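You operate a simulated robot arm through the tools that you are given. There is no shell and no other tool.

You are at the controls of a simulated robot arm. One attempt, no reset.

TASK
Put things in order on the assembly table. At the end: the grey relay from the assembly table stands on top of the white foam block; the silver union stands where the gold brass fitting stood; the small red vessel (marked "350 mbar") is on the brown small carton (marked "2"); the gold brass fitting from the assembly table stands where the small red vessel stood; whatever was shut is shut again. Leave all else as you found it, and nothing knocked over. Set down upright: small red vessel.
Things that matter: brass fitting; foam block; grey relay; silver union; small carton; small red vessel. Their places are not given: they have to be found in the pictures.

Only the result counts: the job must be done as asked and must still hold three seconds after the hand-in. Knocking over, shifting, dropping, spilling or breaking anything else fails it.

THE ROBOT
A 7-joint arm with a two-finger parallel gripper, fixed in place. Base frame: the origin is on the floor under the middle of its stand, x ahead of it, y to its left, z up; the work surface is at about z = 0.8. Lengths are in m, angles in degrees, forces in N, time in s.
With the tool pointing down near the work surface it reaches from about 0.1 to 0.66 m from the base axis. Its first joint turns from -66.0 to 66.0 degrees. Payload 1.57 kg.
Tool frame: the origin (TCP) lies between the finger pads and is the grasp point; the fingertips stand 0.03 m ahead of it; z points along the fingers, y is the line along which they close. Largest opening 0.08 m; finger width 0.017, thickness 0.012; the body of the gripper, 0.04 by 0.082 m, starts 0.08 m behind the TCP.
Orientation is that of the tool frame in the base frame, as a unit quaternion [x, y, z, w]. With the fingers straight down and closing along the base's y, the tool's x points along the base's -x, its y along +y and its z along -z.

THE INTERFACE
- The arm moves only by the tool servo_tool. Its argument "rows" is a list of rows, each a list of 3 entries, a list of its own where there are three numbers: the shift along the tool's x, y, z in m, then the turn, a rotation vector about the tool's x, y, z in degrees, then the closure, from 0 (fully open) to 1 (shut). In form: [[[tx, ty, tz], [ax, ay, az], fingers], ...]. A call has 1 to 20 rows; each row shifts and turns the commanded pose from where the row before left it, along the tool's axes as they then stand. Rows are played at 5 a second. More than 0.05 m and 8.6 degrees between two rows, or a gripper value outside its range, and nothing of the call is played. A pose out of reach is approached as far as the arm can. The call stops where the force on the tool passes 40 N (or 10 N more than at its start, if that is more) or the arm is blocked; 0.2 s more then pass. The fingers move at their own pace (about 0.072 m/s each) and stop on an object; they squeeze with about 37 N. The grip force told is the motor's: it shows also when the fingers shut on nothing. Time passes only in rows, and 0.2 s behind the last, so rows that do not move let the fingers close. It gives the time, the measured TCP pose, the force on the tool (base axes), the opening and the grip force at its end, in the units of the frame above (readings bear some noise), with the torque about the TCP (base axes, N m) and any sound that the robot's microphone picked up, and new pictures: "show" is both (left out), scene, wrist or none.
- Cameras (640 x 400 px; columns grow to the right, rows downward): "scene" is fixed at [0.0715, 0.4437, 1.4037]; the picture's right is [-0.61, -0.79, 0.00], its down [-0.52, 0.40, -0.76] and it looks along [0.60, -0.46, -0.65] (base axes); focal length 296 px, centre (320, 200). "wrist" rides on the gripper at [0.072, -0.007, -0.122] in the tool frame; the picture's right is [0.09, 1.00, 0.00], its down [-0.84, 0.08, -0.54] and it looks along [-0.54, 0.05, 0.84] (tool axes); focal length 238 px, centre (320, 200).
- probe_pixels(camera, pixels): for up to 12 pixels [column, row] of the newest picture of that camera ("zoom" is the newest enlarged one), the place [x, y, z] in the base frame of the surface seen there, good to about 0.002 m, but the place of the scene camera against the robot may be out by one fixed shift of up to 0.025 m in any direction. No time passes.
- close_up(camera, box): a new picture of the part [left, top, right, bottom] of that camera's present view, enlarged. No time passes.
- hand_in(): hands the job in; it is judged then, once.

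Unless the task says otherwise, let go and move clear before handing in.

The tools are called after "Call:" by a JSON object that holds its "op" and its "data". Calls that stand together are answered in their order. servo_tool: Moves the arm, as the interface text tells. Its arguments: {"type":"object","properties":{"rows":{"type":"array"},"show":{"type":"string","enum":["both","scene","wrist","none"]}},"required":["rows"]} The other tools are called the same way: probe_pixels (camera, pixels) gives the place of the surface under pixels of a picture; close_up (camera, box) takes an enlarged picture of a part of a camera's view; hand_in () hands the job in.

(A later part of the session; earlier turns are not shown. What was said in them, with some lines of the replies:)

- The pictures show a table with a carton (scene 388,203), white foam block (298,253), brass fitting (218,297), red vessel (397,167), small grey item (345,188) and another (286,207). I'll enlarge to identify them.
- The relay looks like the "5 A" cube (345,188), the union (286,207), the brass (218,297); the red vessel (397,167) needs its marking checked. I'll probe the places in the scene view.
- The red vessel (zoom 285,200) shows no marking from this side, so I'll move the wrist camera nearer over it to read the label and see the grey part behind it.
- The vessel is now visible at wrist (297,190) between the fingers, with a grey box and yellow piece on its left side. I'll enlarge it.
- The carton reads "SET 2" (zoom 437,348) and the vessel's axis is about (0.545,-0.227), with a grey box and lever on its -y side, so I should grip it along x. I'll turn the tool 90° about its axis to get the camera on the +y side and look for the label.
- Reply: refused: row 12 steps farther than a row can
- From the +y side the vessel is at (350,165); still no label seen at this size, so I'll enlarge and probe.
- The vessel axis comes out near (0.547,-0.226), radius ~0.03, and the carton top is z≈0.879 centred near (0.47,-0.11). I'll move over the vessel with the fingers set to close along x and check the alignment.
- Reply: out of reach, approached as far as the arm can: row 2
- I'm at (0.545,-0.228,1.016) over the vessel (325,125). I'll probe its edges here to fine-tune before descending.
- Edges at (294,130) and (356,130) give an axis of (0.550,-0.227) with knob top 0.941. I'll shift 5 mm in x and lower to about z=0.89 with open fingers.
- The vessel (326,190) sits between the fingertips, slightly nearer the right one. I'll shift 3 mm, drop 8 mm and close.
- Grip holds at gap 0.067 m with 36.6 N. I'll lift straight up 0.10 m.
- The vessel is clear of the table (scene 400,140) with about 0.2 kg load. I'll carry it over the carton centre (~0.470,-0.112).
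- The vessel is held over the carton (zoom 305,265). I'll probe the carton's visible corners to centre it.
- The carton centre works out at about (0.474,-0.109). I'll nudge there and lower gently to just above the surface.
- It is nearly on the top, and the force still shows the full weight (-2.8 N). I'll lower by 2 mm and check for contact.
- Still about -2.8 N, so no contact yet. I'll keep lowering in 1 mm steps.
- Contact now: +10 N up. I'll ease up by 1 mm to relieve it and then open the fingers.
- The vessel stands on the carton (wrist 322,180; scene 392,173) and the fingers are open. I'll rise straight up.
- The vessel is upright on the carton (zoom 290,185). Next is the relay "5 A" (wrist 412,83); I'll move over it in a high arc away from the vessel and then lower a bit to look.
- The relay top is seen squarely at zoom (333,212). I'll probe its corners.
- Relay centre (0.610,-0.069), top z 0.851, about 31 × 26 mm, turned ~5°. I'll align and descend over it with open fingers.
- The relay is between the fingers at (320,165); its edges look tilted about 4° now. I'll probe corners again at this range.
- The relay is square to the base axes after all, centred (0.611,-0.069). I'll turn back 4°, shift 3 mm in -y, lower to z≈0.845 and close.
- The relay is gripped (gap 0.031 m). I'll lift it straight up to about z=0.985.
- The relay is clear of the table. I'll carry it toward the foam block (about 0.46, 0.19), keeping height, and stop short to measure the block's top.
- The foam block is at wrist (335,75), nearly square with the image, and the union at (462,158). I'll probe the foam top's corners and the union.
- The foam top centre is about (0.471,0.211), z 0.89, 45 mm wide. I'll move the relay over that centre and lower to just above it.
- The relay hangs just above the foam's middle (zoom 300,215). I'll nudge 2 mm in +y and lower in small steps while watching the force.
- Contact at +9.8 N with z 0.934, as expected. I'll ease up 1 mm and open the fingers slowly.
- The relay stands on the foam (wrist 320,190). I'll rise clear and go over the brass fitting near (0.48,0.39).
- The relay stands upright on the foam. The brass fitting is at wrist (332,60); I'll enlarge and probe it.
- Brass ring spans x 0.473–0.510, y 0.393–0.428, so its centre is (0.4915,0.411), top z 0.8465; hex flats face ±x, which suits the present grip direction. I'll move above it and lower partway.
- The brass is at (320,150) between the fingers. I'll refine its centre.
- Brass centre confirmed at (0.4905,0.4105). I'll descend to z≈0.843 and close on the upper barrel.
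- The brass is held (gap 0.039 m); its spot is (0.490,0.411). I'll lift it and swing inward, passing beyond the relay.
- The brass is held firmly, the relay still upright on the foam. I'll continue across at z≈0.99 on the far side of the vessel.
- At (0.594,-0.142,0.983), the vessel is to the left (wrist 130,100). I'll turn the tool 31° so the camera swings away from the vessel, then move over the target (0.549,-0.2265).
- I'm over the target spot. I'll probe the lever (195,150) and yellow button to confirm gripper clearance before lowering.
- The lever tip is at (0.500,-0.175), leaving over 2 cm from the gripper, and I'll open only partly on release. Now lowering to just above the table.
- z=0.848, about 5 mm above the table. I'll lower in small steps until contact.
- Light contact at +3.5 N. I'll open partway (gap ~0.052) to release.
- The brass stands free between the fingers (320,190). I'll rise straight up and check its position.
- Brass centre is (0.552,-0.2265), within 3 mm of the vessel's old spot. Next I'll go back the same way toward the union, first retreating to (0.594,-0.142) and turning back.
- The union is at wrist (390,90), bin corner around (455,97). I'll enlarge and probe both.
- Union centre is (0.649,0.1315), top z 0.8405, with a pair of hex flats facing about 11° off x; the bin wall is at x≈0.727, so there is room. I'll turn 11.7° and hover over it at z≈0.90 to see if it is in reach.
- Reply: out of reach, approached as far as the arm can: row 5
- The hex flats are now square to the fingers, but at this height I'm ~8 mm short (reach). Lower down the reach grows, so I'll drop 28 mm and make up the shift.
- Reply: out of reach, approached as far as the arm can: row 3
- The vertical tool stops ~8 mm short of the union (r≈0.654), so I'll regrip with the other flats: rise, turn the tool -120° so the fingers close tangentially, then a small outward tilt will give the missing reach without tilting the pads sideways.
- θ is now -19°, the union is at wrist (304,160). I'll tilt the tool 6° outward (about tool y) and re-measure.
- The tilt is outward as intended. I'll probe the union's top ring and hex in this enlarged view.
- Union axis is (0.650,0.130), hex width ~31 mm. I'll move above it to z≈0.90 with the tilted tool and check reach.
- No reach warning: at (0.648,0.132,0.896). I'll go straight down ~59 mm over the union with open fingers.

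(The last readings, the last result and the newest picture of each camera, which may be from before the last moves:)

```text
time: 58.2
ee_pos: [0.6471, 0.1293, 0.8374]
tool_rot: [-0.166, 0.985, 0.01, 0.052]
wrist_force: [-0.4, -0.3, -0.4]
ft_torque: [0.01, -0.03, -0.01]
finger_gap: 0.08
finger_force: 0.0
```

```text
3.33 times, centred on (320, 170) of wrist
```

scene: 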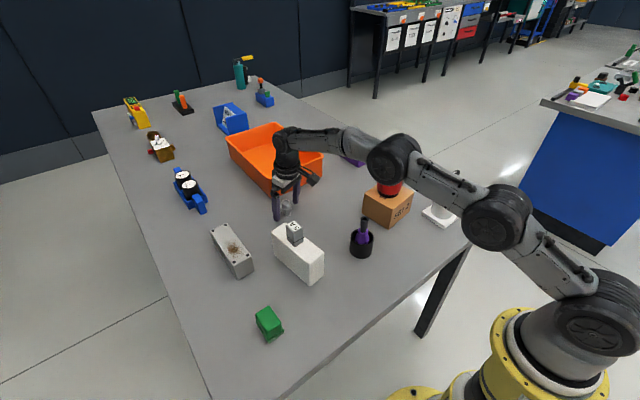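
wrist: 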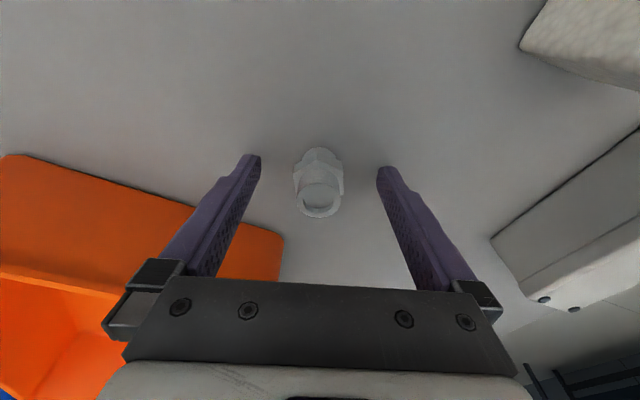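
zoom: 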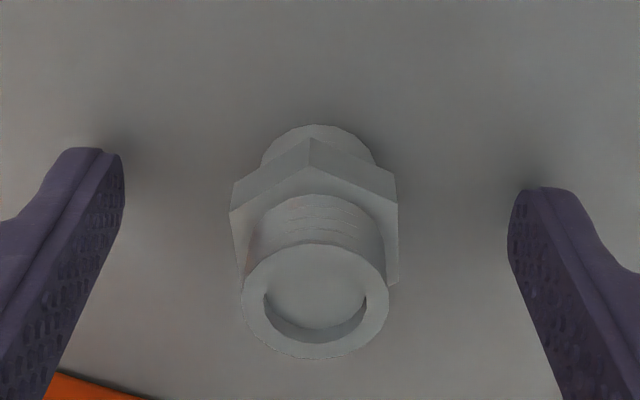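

The union is centred between the fingers with flats facing them. Closing now.

Call:
{"op": "servo_tool", "data": {"rows": [[[0, 0, 0], [0, 0, 0], 0.3], [[0, 0, 0], [0, 0, 0], 0.55], [[0, 0, 0], [0, 0, 0], 1], [[0, 0, 0], [0, 0, 0], 1], [[0, 0, 0], [0, 0, 0], 1]]}}

Call:
{"op": "close_up", "data": {"camera": "wrist", "box": [240, 110, 400, 230]}}

```text
time: 59.4
ee_pos: [0.6467, 0.1286, 0.8386]
tool_rot: [-0.167, 0.985, 0.01, 0.052]
wrist_force: [0.8, 0.6, 0.1]
ft_torque: [-0.02, 0.0, 0.01]
finger_gap: 0.0344
finger_force: 36.8
```

scene: 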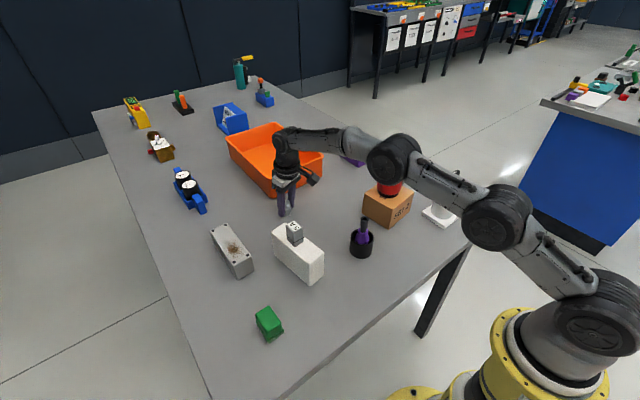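
wrist: 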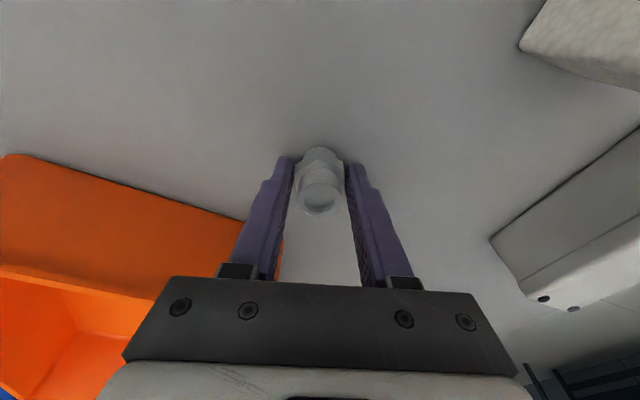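

```text
3.33 times, centred on (320, 170) of wrist
```

zoom: 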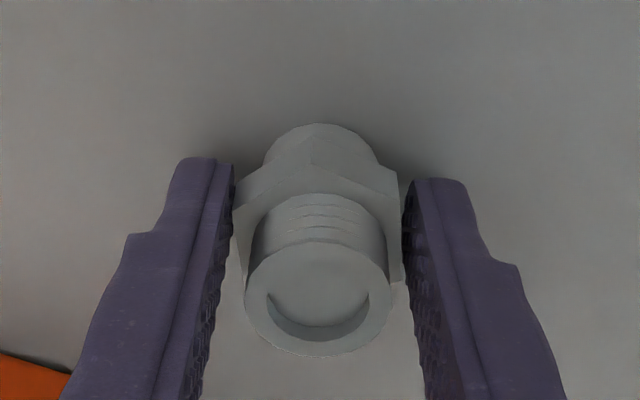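

The union is gripped (gap 0.034 m, 36.8 N). I'll lift it vertically and carry it in an arc past the grey box toward the old brass spot.

Call:
{"op": "servo_tool", "data": {"rows": [[[-0.0011, 0, -0.00995], [0, 0, 0], 1], [[-0.0026, 0, -0.0249], [0, 0, 0], 1], [[-0.0032, 0, -0.0299], [0, 0, 0], 1], [[0.0085, 0.0413, -0.0199], [0, 0, 0], 1], [[0.0085, 0.0413, -0.0199], [0, 0, 0], 1], [[0.0016, 0.0358, -0.0001], [0, 0, 0], 1], [[0.0016, 0.0358, -0.0001], [0, 0, 0], 1], [[0.0016, 0.0358, -0.0001], [0, 0, 0], 1], [[0, 0, 0], [0, 0, 0], 1]]}}

```text
time: 61.4
ee_pos: [0.5596, 0.3013, 0.944]
tool_rot: [-0.168, 0.984, 0.009, 0.052]
wrist_force: [-0.1, -0.2, -1.5]
ft_torque: [0.0, 0.0, -0.03]
finger_gap: 0.0341
finger_force: 37.1
```

scene: 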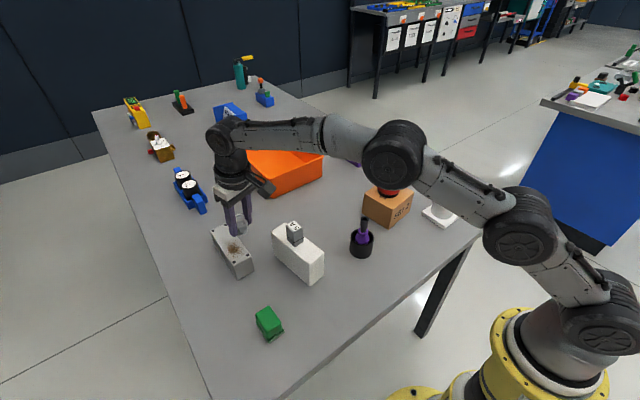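
wrist: 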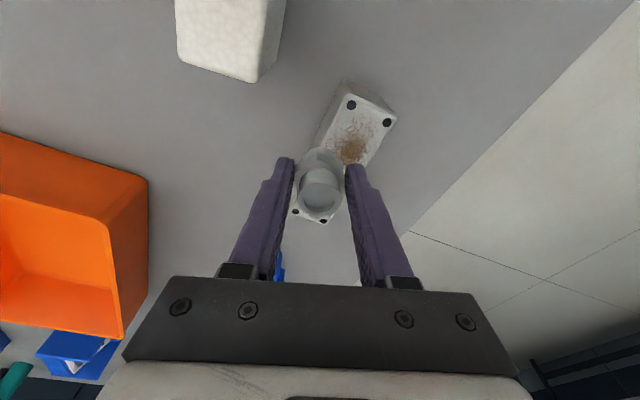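

The union is secure above the grey box, at (0.560,0.301,0.944). I'll continue to over (0.488,0.410).

Call:
{"op": "servo_tool", "data": {"rows": [[[0.0113, 0.0421, 0.0055], [0, 0, 0], 1], [[0.0113, 0.0421, 0.0055], [0, 0, 0], 1], [[0.0113, 0.0421, 0.0055], [0, 0, 0], 1], [[0, 0, 0], [0, 0, 0], 1]]}}

```text
time: 62.4
ee_pos: [0.4874, 0.4101, 0.9202]
tool_rot: [-0.168, 0.984, 0.009, 0.051]
wrist_force: [-0.5, -1.2, -1.2]
ft_torque: [0.02, 0.02, 0.01]
finger_gap: 0.0343
finger_force: 37.2
```

scene: 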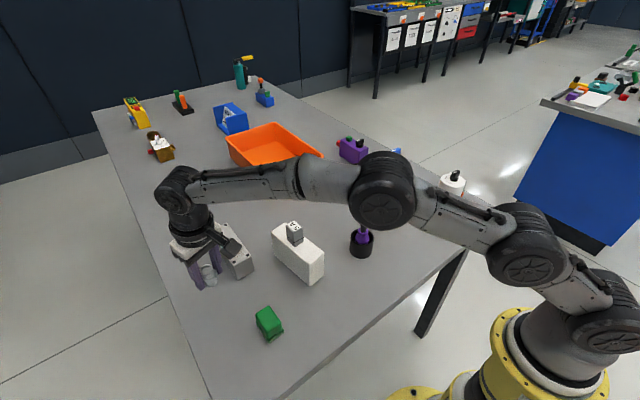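
wrist: 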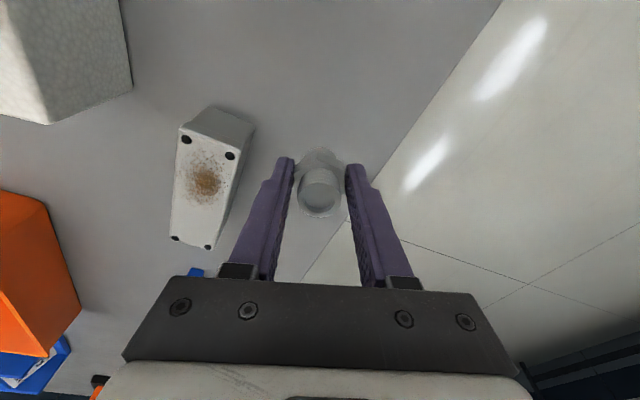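

At (0.487,0.410,0.920) over the old brass spot; the grey box is to the left (wrist 205,185), so I'll release with a small opening. Lowering vertically now.

Call:
{"op": "servo_tool", "data": {"rows": [[[0.0026, 0, 0.0249], [0, 0, 0], 1], [[0.0026, 0, 0.0249], [0, 0, 0], 1], [[0.0021, 0, 0.0199], [0, 0, 0], 1], [[0.0006, 0, 0.006], [0, 0, 0], 1], [[0, 0, 0], [0, 0, 0], 1]]}}

```text
time: 63.6
ee_pos: [0.4891, 0.4092, 0.8471]
tool_rot: [-0.166, 0.985, 0.008, 0.052]
wrist_force: [0.3, -0.4, -0.3]
ft_torque: [0.0, 0.0, 0.0]
finger_gap: 0.0343
finger_force: 37.0
```

scene: 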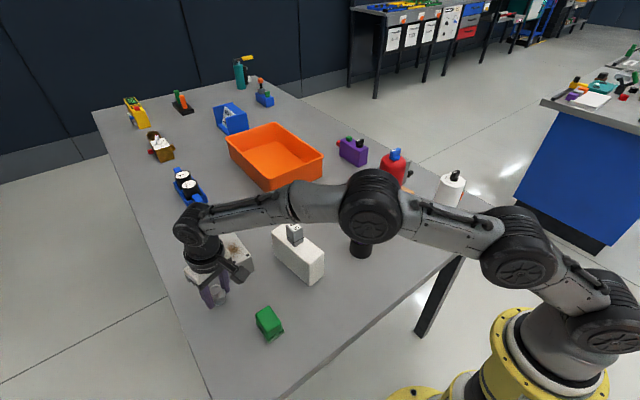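
wrist: 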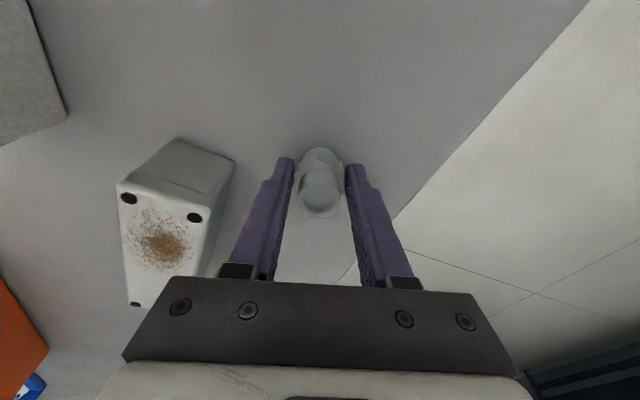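

About 9 mm above contact height. I'll lower the rest in small steps.

Call:
{"op": "servo_tool", "data": {"rows": [[[0.0003, 0, 0.003], [0, 0, 0], 1], [[0.0002, 0, 0.002], [0, 0, 0], 1], [[0.0001, 0, 0.001], [0, 0, 0], 1], [[0, 0, 0], [0, 0, 0], 1]], "show": "none"}}

```text
time: 64.6
ee_pos: [0.4895, 0.4085, 0.8402]
tool_rot: [-0.167, 0.985, 0.008, 0.051]
wrist_force: [0.0, 0.3, -0.4]
ft_torque: [0.0, -0.01, -0.01]
finger_gap: 0.0343
finger_force: 37.0
```

Call:
{"op": "servo_tool", "data": {"rows": [[[0.0001, 0, 0.001], [0, 0, 0], 1], [[0.0001, 0, 0.001], [0, 0, 0], 1], [[0, 0, 0], [0, 0, 0], 1]], "show": "none"}}

```text
time: 65.4
ee_pos: [0.4902, 0.4076, 0.839]
tool_rot: [-0.167, 0.985, 0.009, 0.051]
wrist_force: [-0.2, 0.8, -0.8]
ft_torque: [-0.02, 0.01, -0.01]
finger_gap: 0.0344
finger_force: 37.2
```

Call:
{"op": "servo_tool", "data": {"rows": [[[0.0001, 0, 0.001], [0, 0, 0], 1], [[0.0001, 0, 0.0007], [0, 0, 0], 1], [[0, 0, 0], [0, 0, 0], 1]], "show": "none"}}

```text
time: 66.2
ee_pos: [0.4903, 0.4085, 0.8381]
tool_rot: [-0.167, 0.984, 0.011, 0.053]
wrist_force: [-2.3, -0.6, 8.3]
ft_torque: [-0.04, 0.12, -0.05]
finger_gap: 0.0343
finger_force: 36.8
```

Contact at +8.3 N. I'll ease off 0.7 mm and open partway.

Call:
{"op": "servo_tool", "data": {"rows": [[[-0.0001, 0, -0.0007], [0, 0, 0], 1], [[0, 0, 0], [0, 0, 0], 0.5], [[0, 0, 0], [0, 0, 0], 0.4], [[0, 0, 0], [0, 0, 0], 0.4], [[0, 0, 0], [0, 0, 0], 0.4]]}}

Call:
{"op": "close_up", "data": {"camera": "wrist", "box": [240, 110, 400, 230]}}

```text
time: 67.4
ee_pos: [0.4911, 0.4076, 0.8379]
tool_rot: [-0.167, 0.985, 0.009, 0.052]
wrist_force: [0.2, 0.5, -0.2]
ft_torque: [0.0, 0.0, 0.02]
finger_gap: 0.0478
finger_force: 0.1
```

scene: 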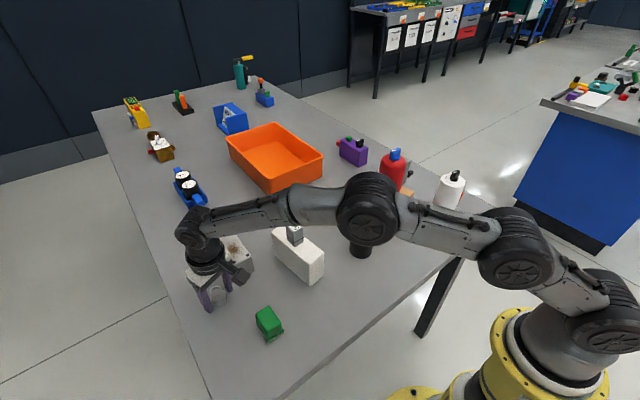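
wrist: 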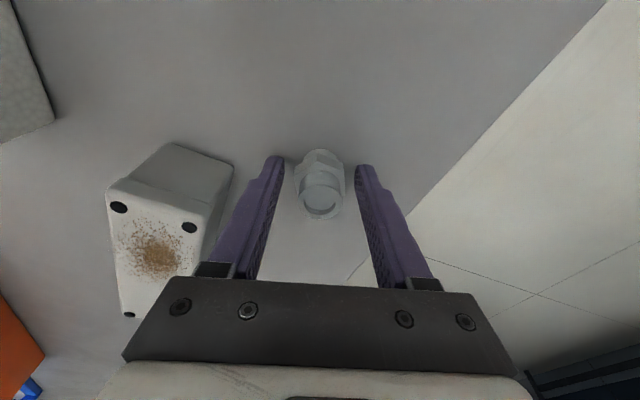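

```text
3.33 times, centred on (320, 170) of wrist
```

zoom: 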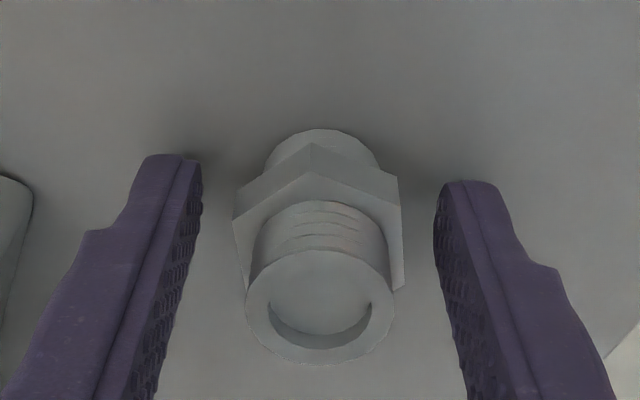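

The union stands free (zoom 315,250). I'll rise vertically with the small opening kept and check its place.

Call:
{"op": "servo_tool", "data": {"rows": [[[-0.0016, 0, -0.0149], [0, 0, 0], 0.4], [[-0.0032, 0, -0.0299], [0, 0, 0], 0.4], [[-0.0032, 0, -0.0299], [0, 0, 0], 0.4], [[-0.0032, 0, -0.0299], [0, 0, 0], 0.4], [[0, 0, 0], [0, 0, 0], 0.4]]}}

Call:
{"op": "close_up", "data": {"camera": "wrist", "box": [260, 80, 380, 180]}}

```text
time: 68.6
ee_pos: [0.4888, 0.4079, 0.9439]
tool_rot: [-0.168, 0.984, 0.01, 0.052]
wrist_force: [-0.4, 0.5, -0.2]
ft_torque: [0.01, 0.02, -0.02]
finger_gap: 0.048
finger_force: 0.0
```

scene: 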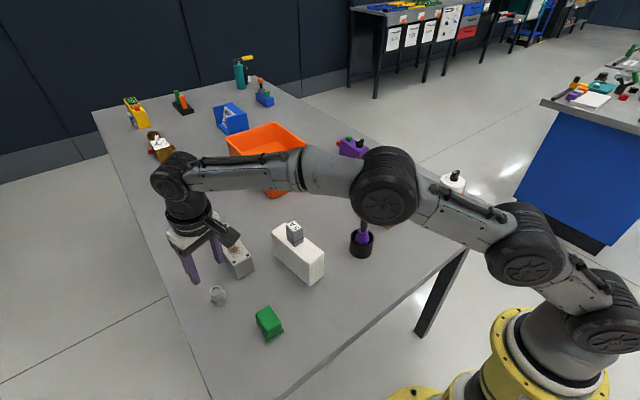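
wrist: 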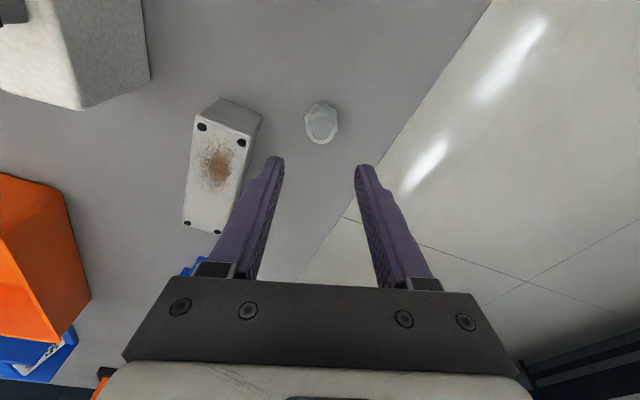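

```text
4.00 times, centred on (320, 130) of wrist
```

zoom: 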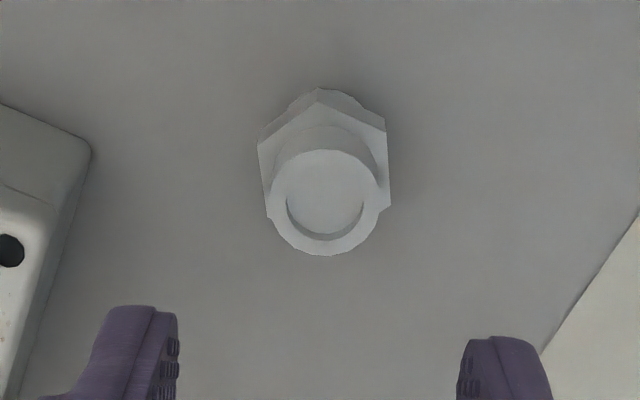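

Call:
{"op": "probe_pixels", "data": {"camera": "zoom", "pixels": [[276, 195], [374, 200], [325, 158], [325, 250], [325, 195], [290, 230], [360, 170]]}}

Call:
{"op": "close_up", "data": {"camera": "scene", "box": [180, 200, 360, 330]}}

```text
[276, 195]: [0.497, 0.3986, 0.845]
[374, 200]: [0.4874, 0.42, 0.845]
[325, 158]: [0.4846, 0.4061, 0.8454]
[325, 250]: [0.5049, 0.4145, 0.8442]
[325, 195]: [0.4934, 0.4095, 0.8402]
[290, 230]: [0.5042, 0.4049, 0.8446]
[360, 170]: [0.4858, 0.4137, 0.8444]
```

```text
3.08 times, centred on (270, 265) of scene
```

zoom: 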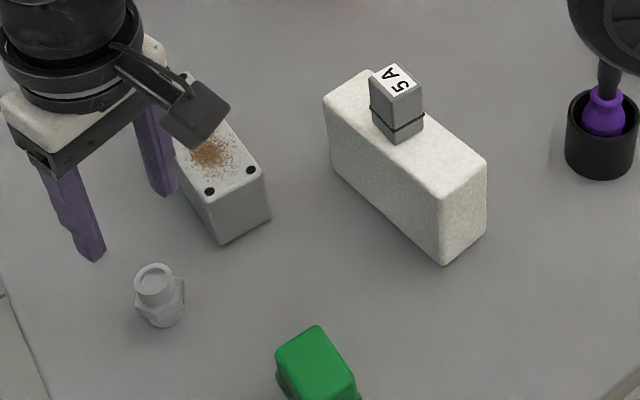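

Union centre is (0.4935,0.4096), within ~3 mm of the brass's old place, standing upright. I'll withdraw up and inward, clear of everything, and straighten the tool for a final look.

Call:
{"op": "servo_tool", "data": {"rows": [[[0.0208, -0.0085, -0.0325], [0, 0, 0], 0.4], [[0.0208, -0.0085, -0.0325], [0, 0, 0], 0.4], [[0.0208, -0.0085, -0.0325], [0, 0, 0], 0.4], [[0.0208, -0.0085, -0.0325], [0, 0, 0], 0.2], [[0.0208, -0.0085, -0.0325], [0, 0, 0], 0], [[0.01, 0, -0.02], [0, 6, 0], 0], [[0, 0, -0.03], [0, 0, 0], 0], [[0, 0, 0], [0, 0, 0], 0]]}}

Call:
{"op": "close_up", "data": {"camera": "scene", "box": [320, 120, 480, 260]}}

Call:
{"op": "close_up", "data": {"camera": "scene", "box": [180, 200, 380, 350]}}

```text
time: 70.4
ee_pos: [0.3794, 0.3227, 1.1429]
tool_rot: [-0.168, 0.986, 0.0, 0.0]
wrist_force: [-0.1, 0.4, -0.8]
ft_torque: [0.01, 0.01, 0.0]
finger_gap: 0.0802
finger_force: 0.0
```

scene: 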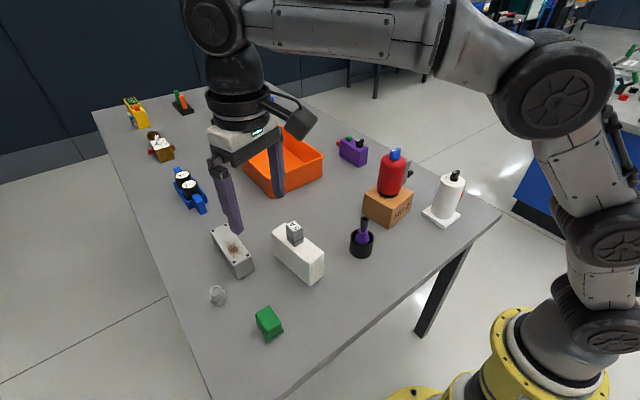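
wrist: 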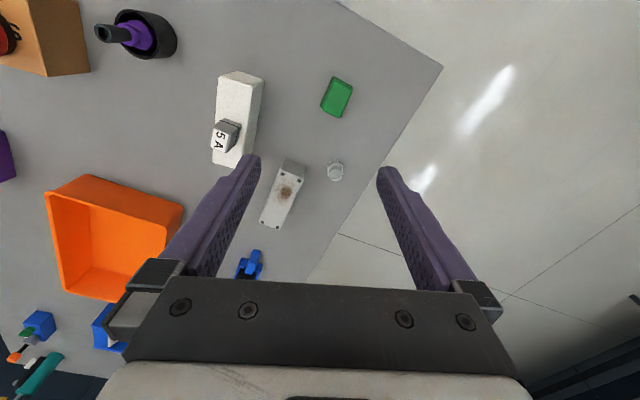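

```text
2.86 times, centred on (400, 190) of scene
```

zoom: 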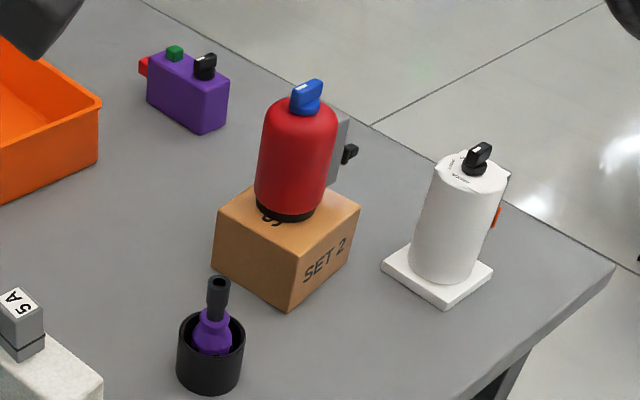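

```text
2.67 times, centred on (280, 275) of scene
```

zoom: 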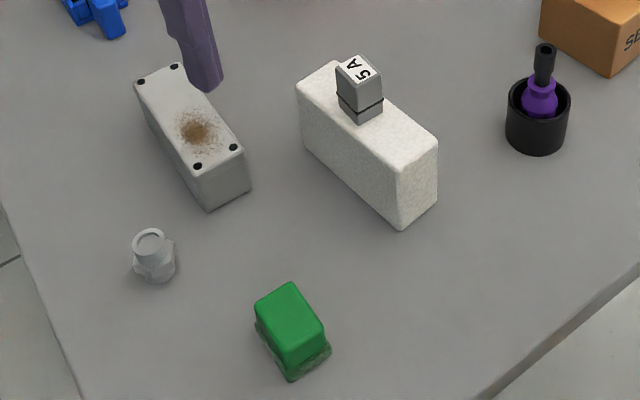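

The final pictures show everything in place. The vessel is upright on the carton (scene 392,175), the relay is on the foam (294,232) and the union is at the old brass spot (218,296). The brass was checked at (0.552,-0.2265), and the other objects appear unmoved in these pictures. The arm is clear, so I'm handing in.

Call:
{"op": "hand_in", "data": {}}

```text
The job is handed in.
```

The job is handed in, with all four objects set down where the task asked and the arm clear of the table.

- **Red vessel:** it stands upright on the "SET 2" carton. I never saw the "350 mbar" marking from any view; I took it as the right vessel because it is the only red one on the table.
- **Brass fitting:** it stands within about 3 mm of where the vessel stood, measured with the wrist camera after release. The vessel hides it from the scene camera, so it isn't in the last pictures.
- **Silver union:** it stands upright within about 3 mm of where the brass fitting stood.
- **Grey relay:** the "5 A" relay stands upright near the middle of the foam block.

I opened nothing, so nothing needed shutting again. In the final pictures the carton and the other objects I could see had not moved. The arm hid part of the back of the table.
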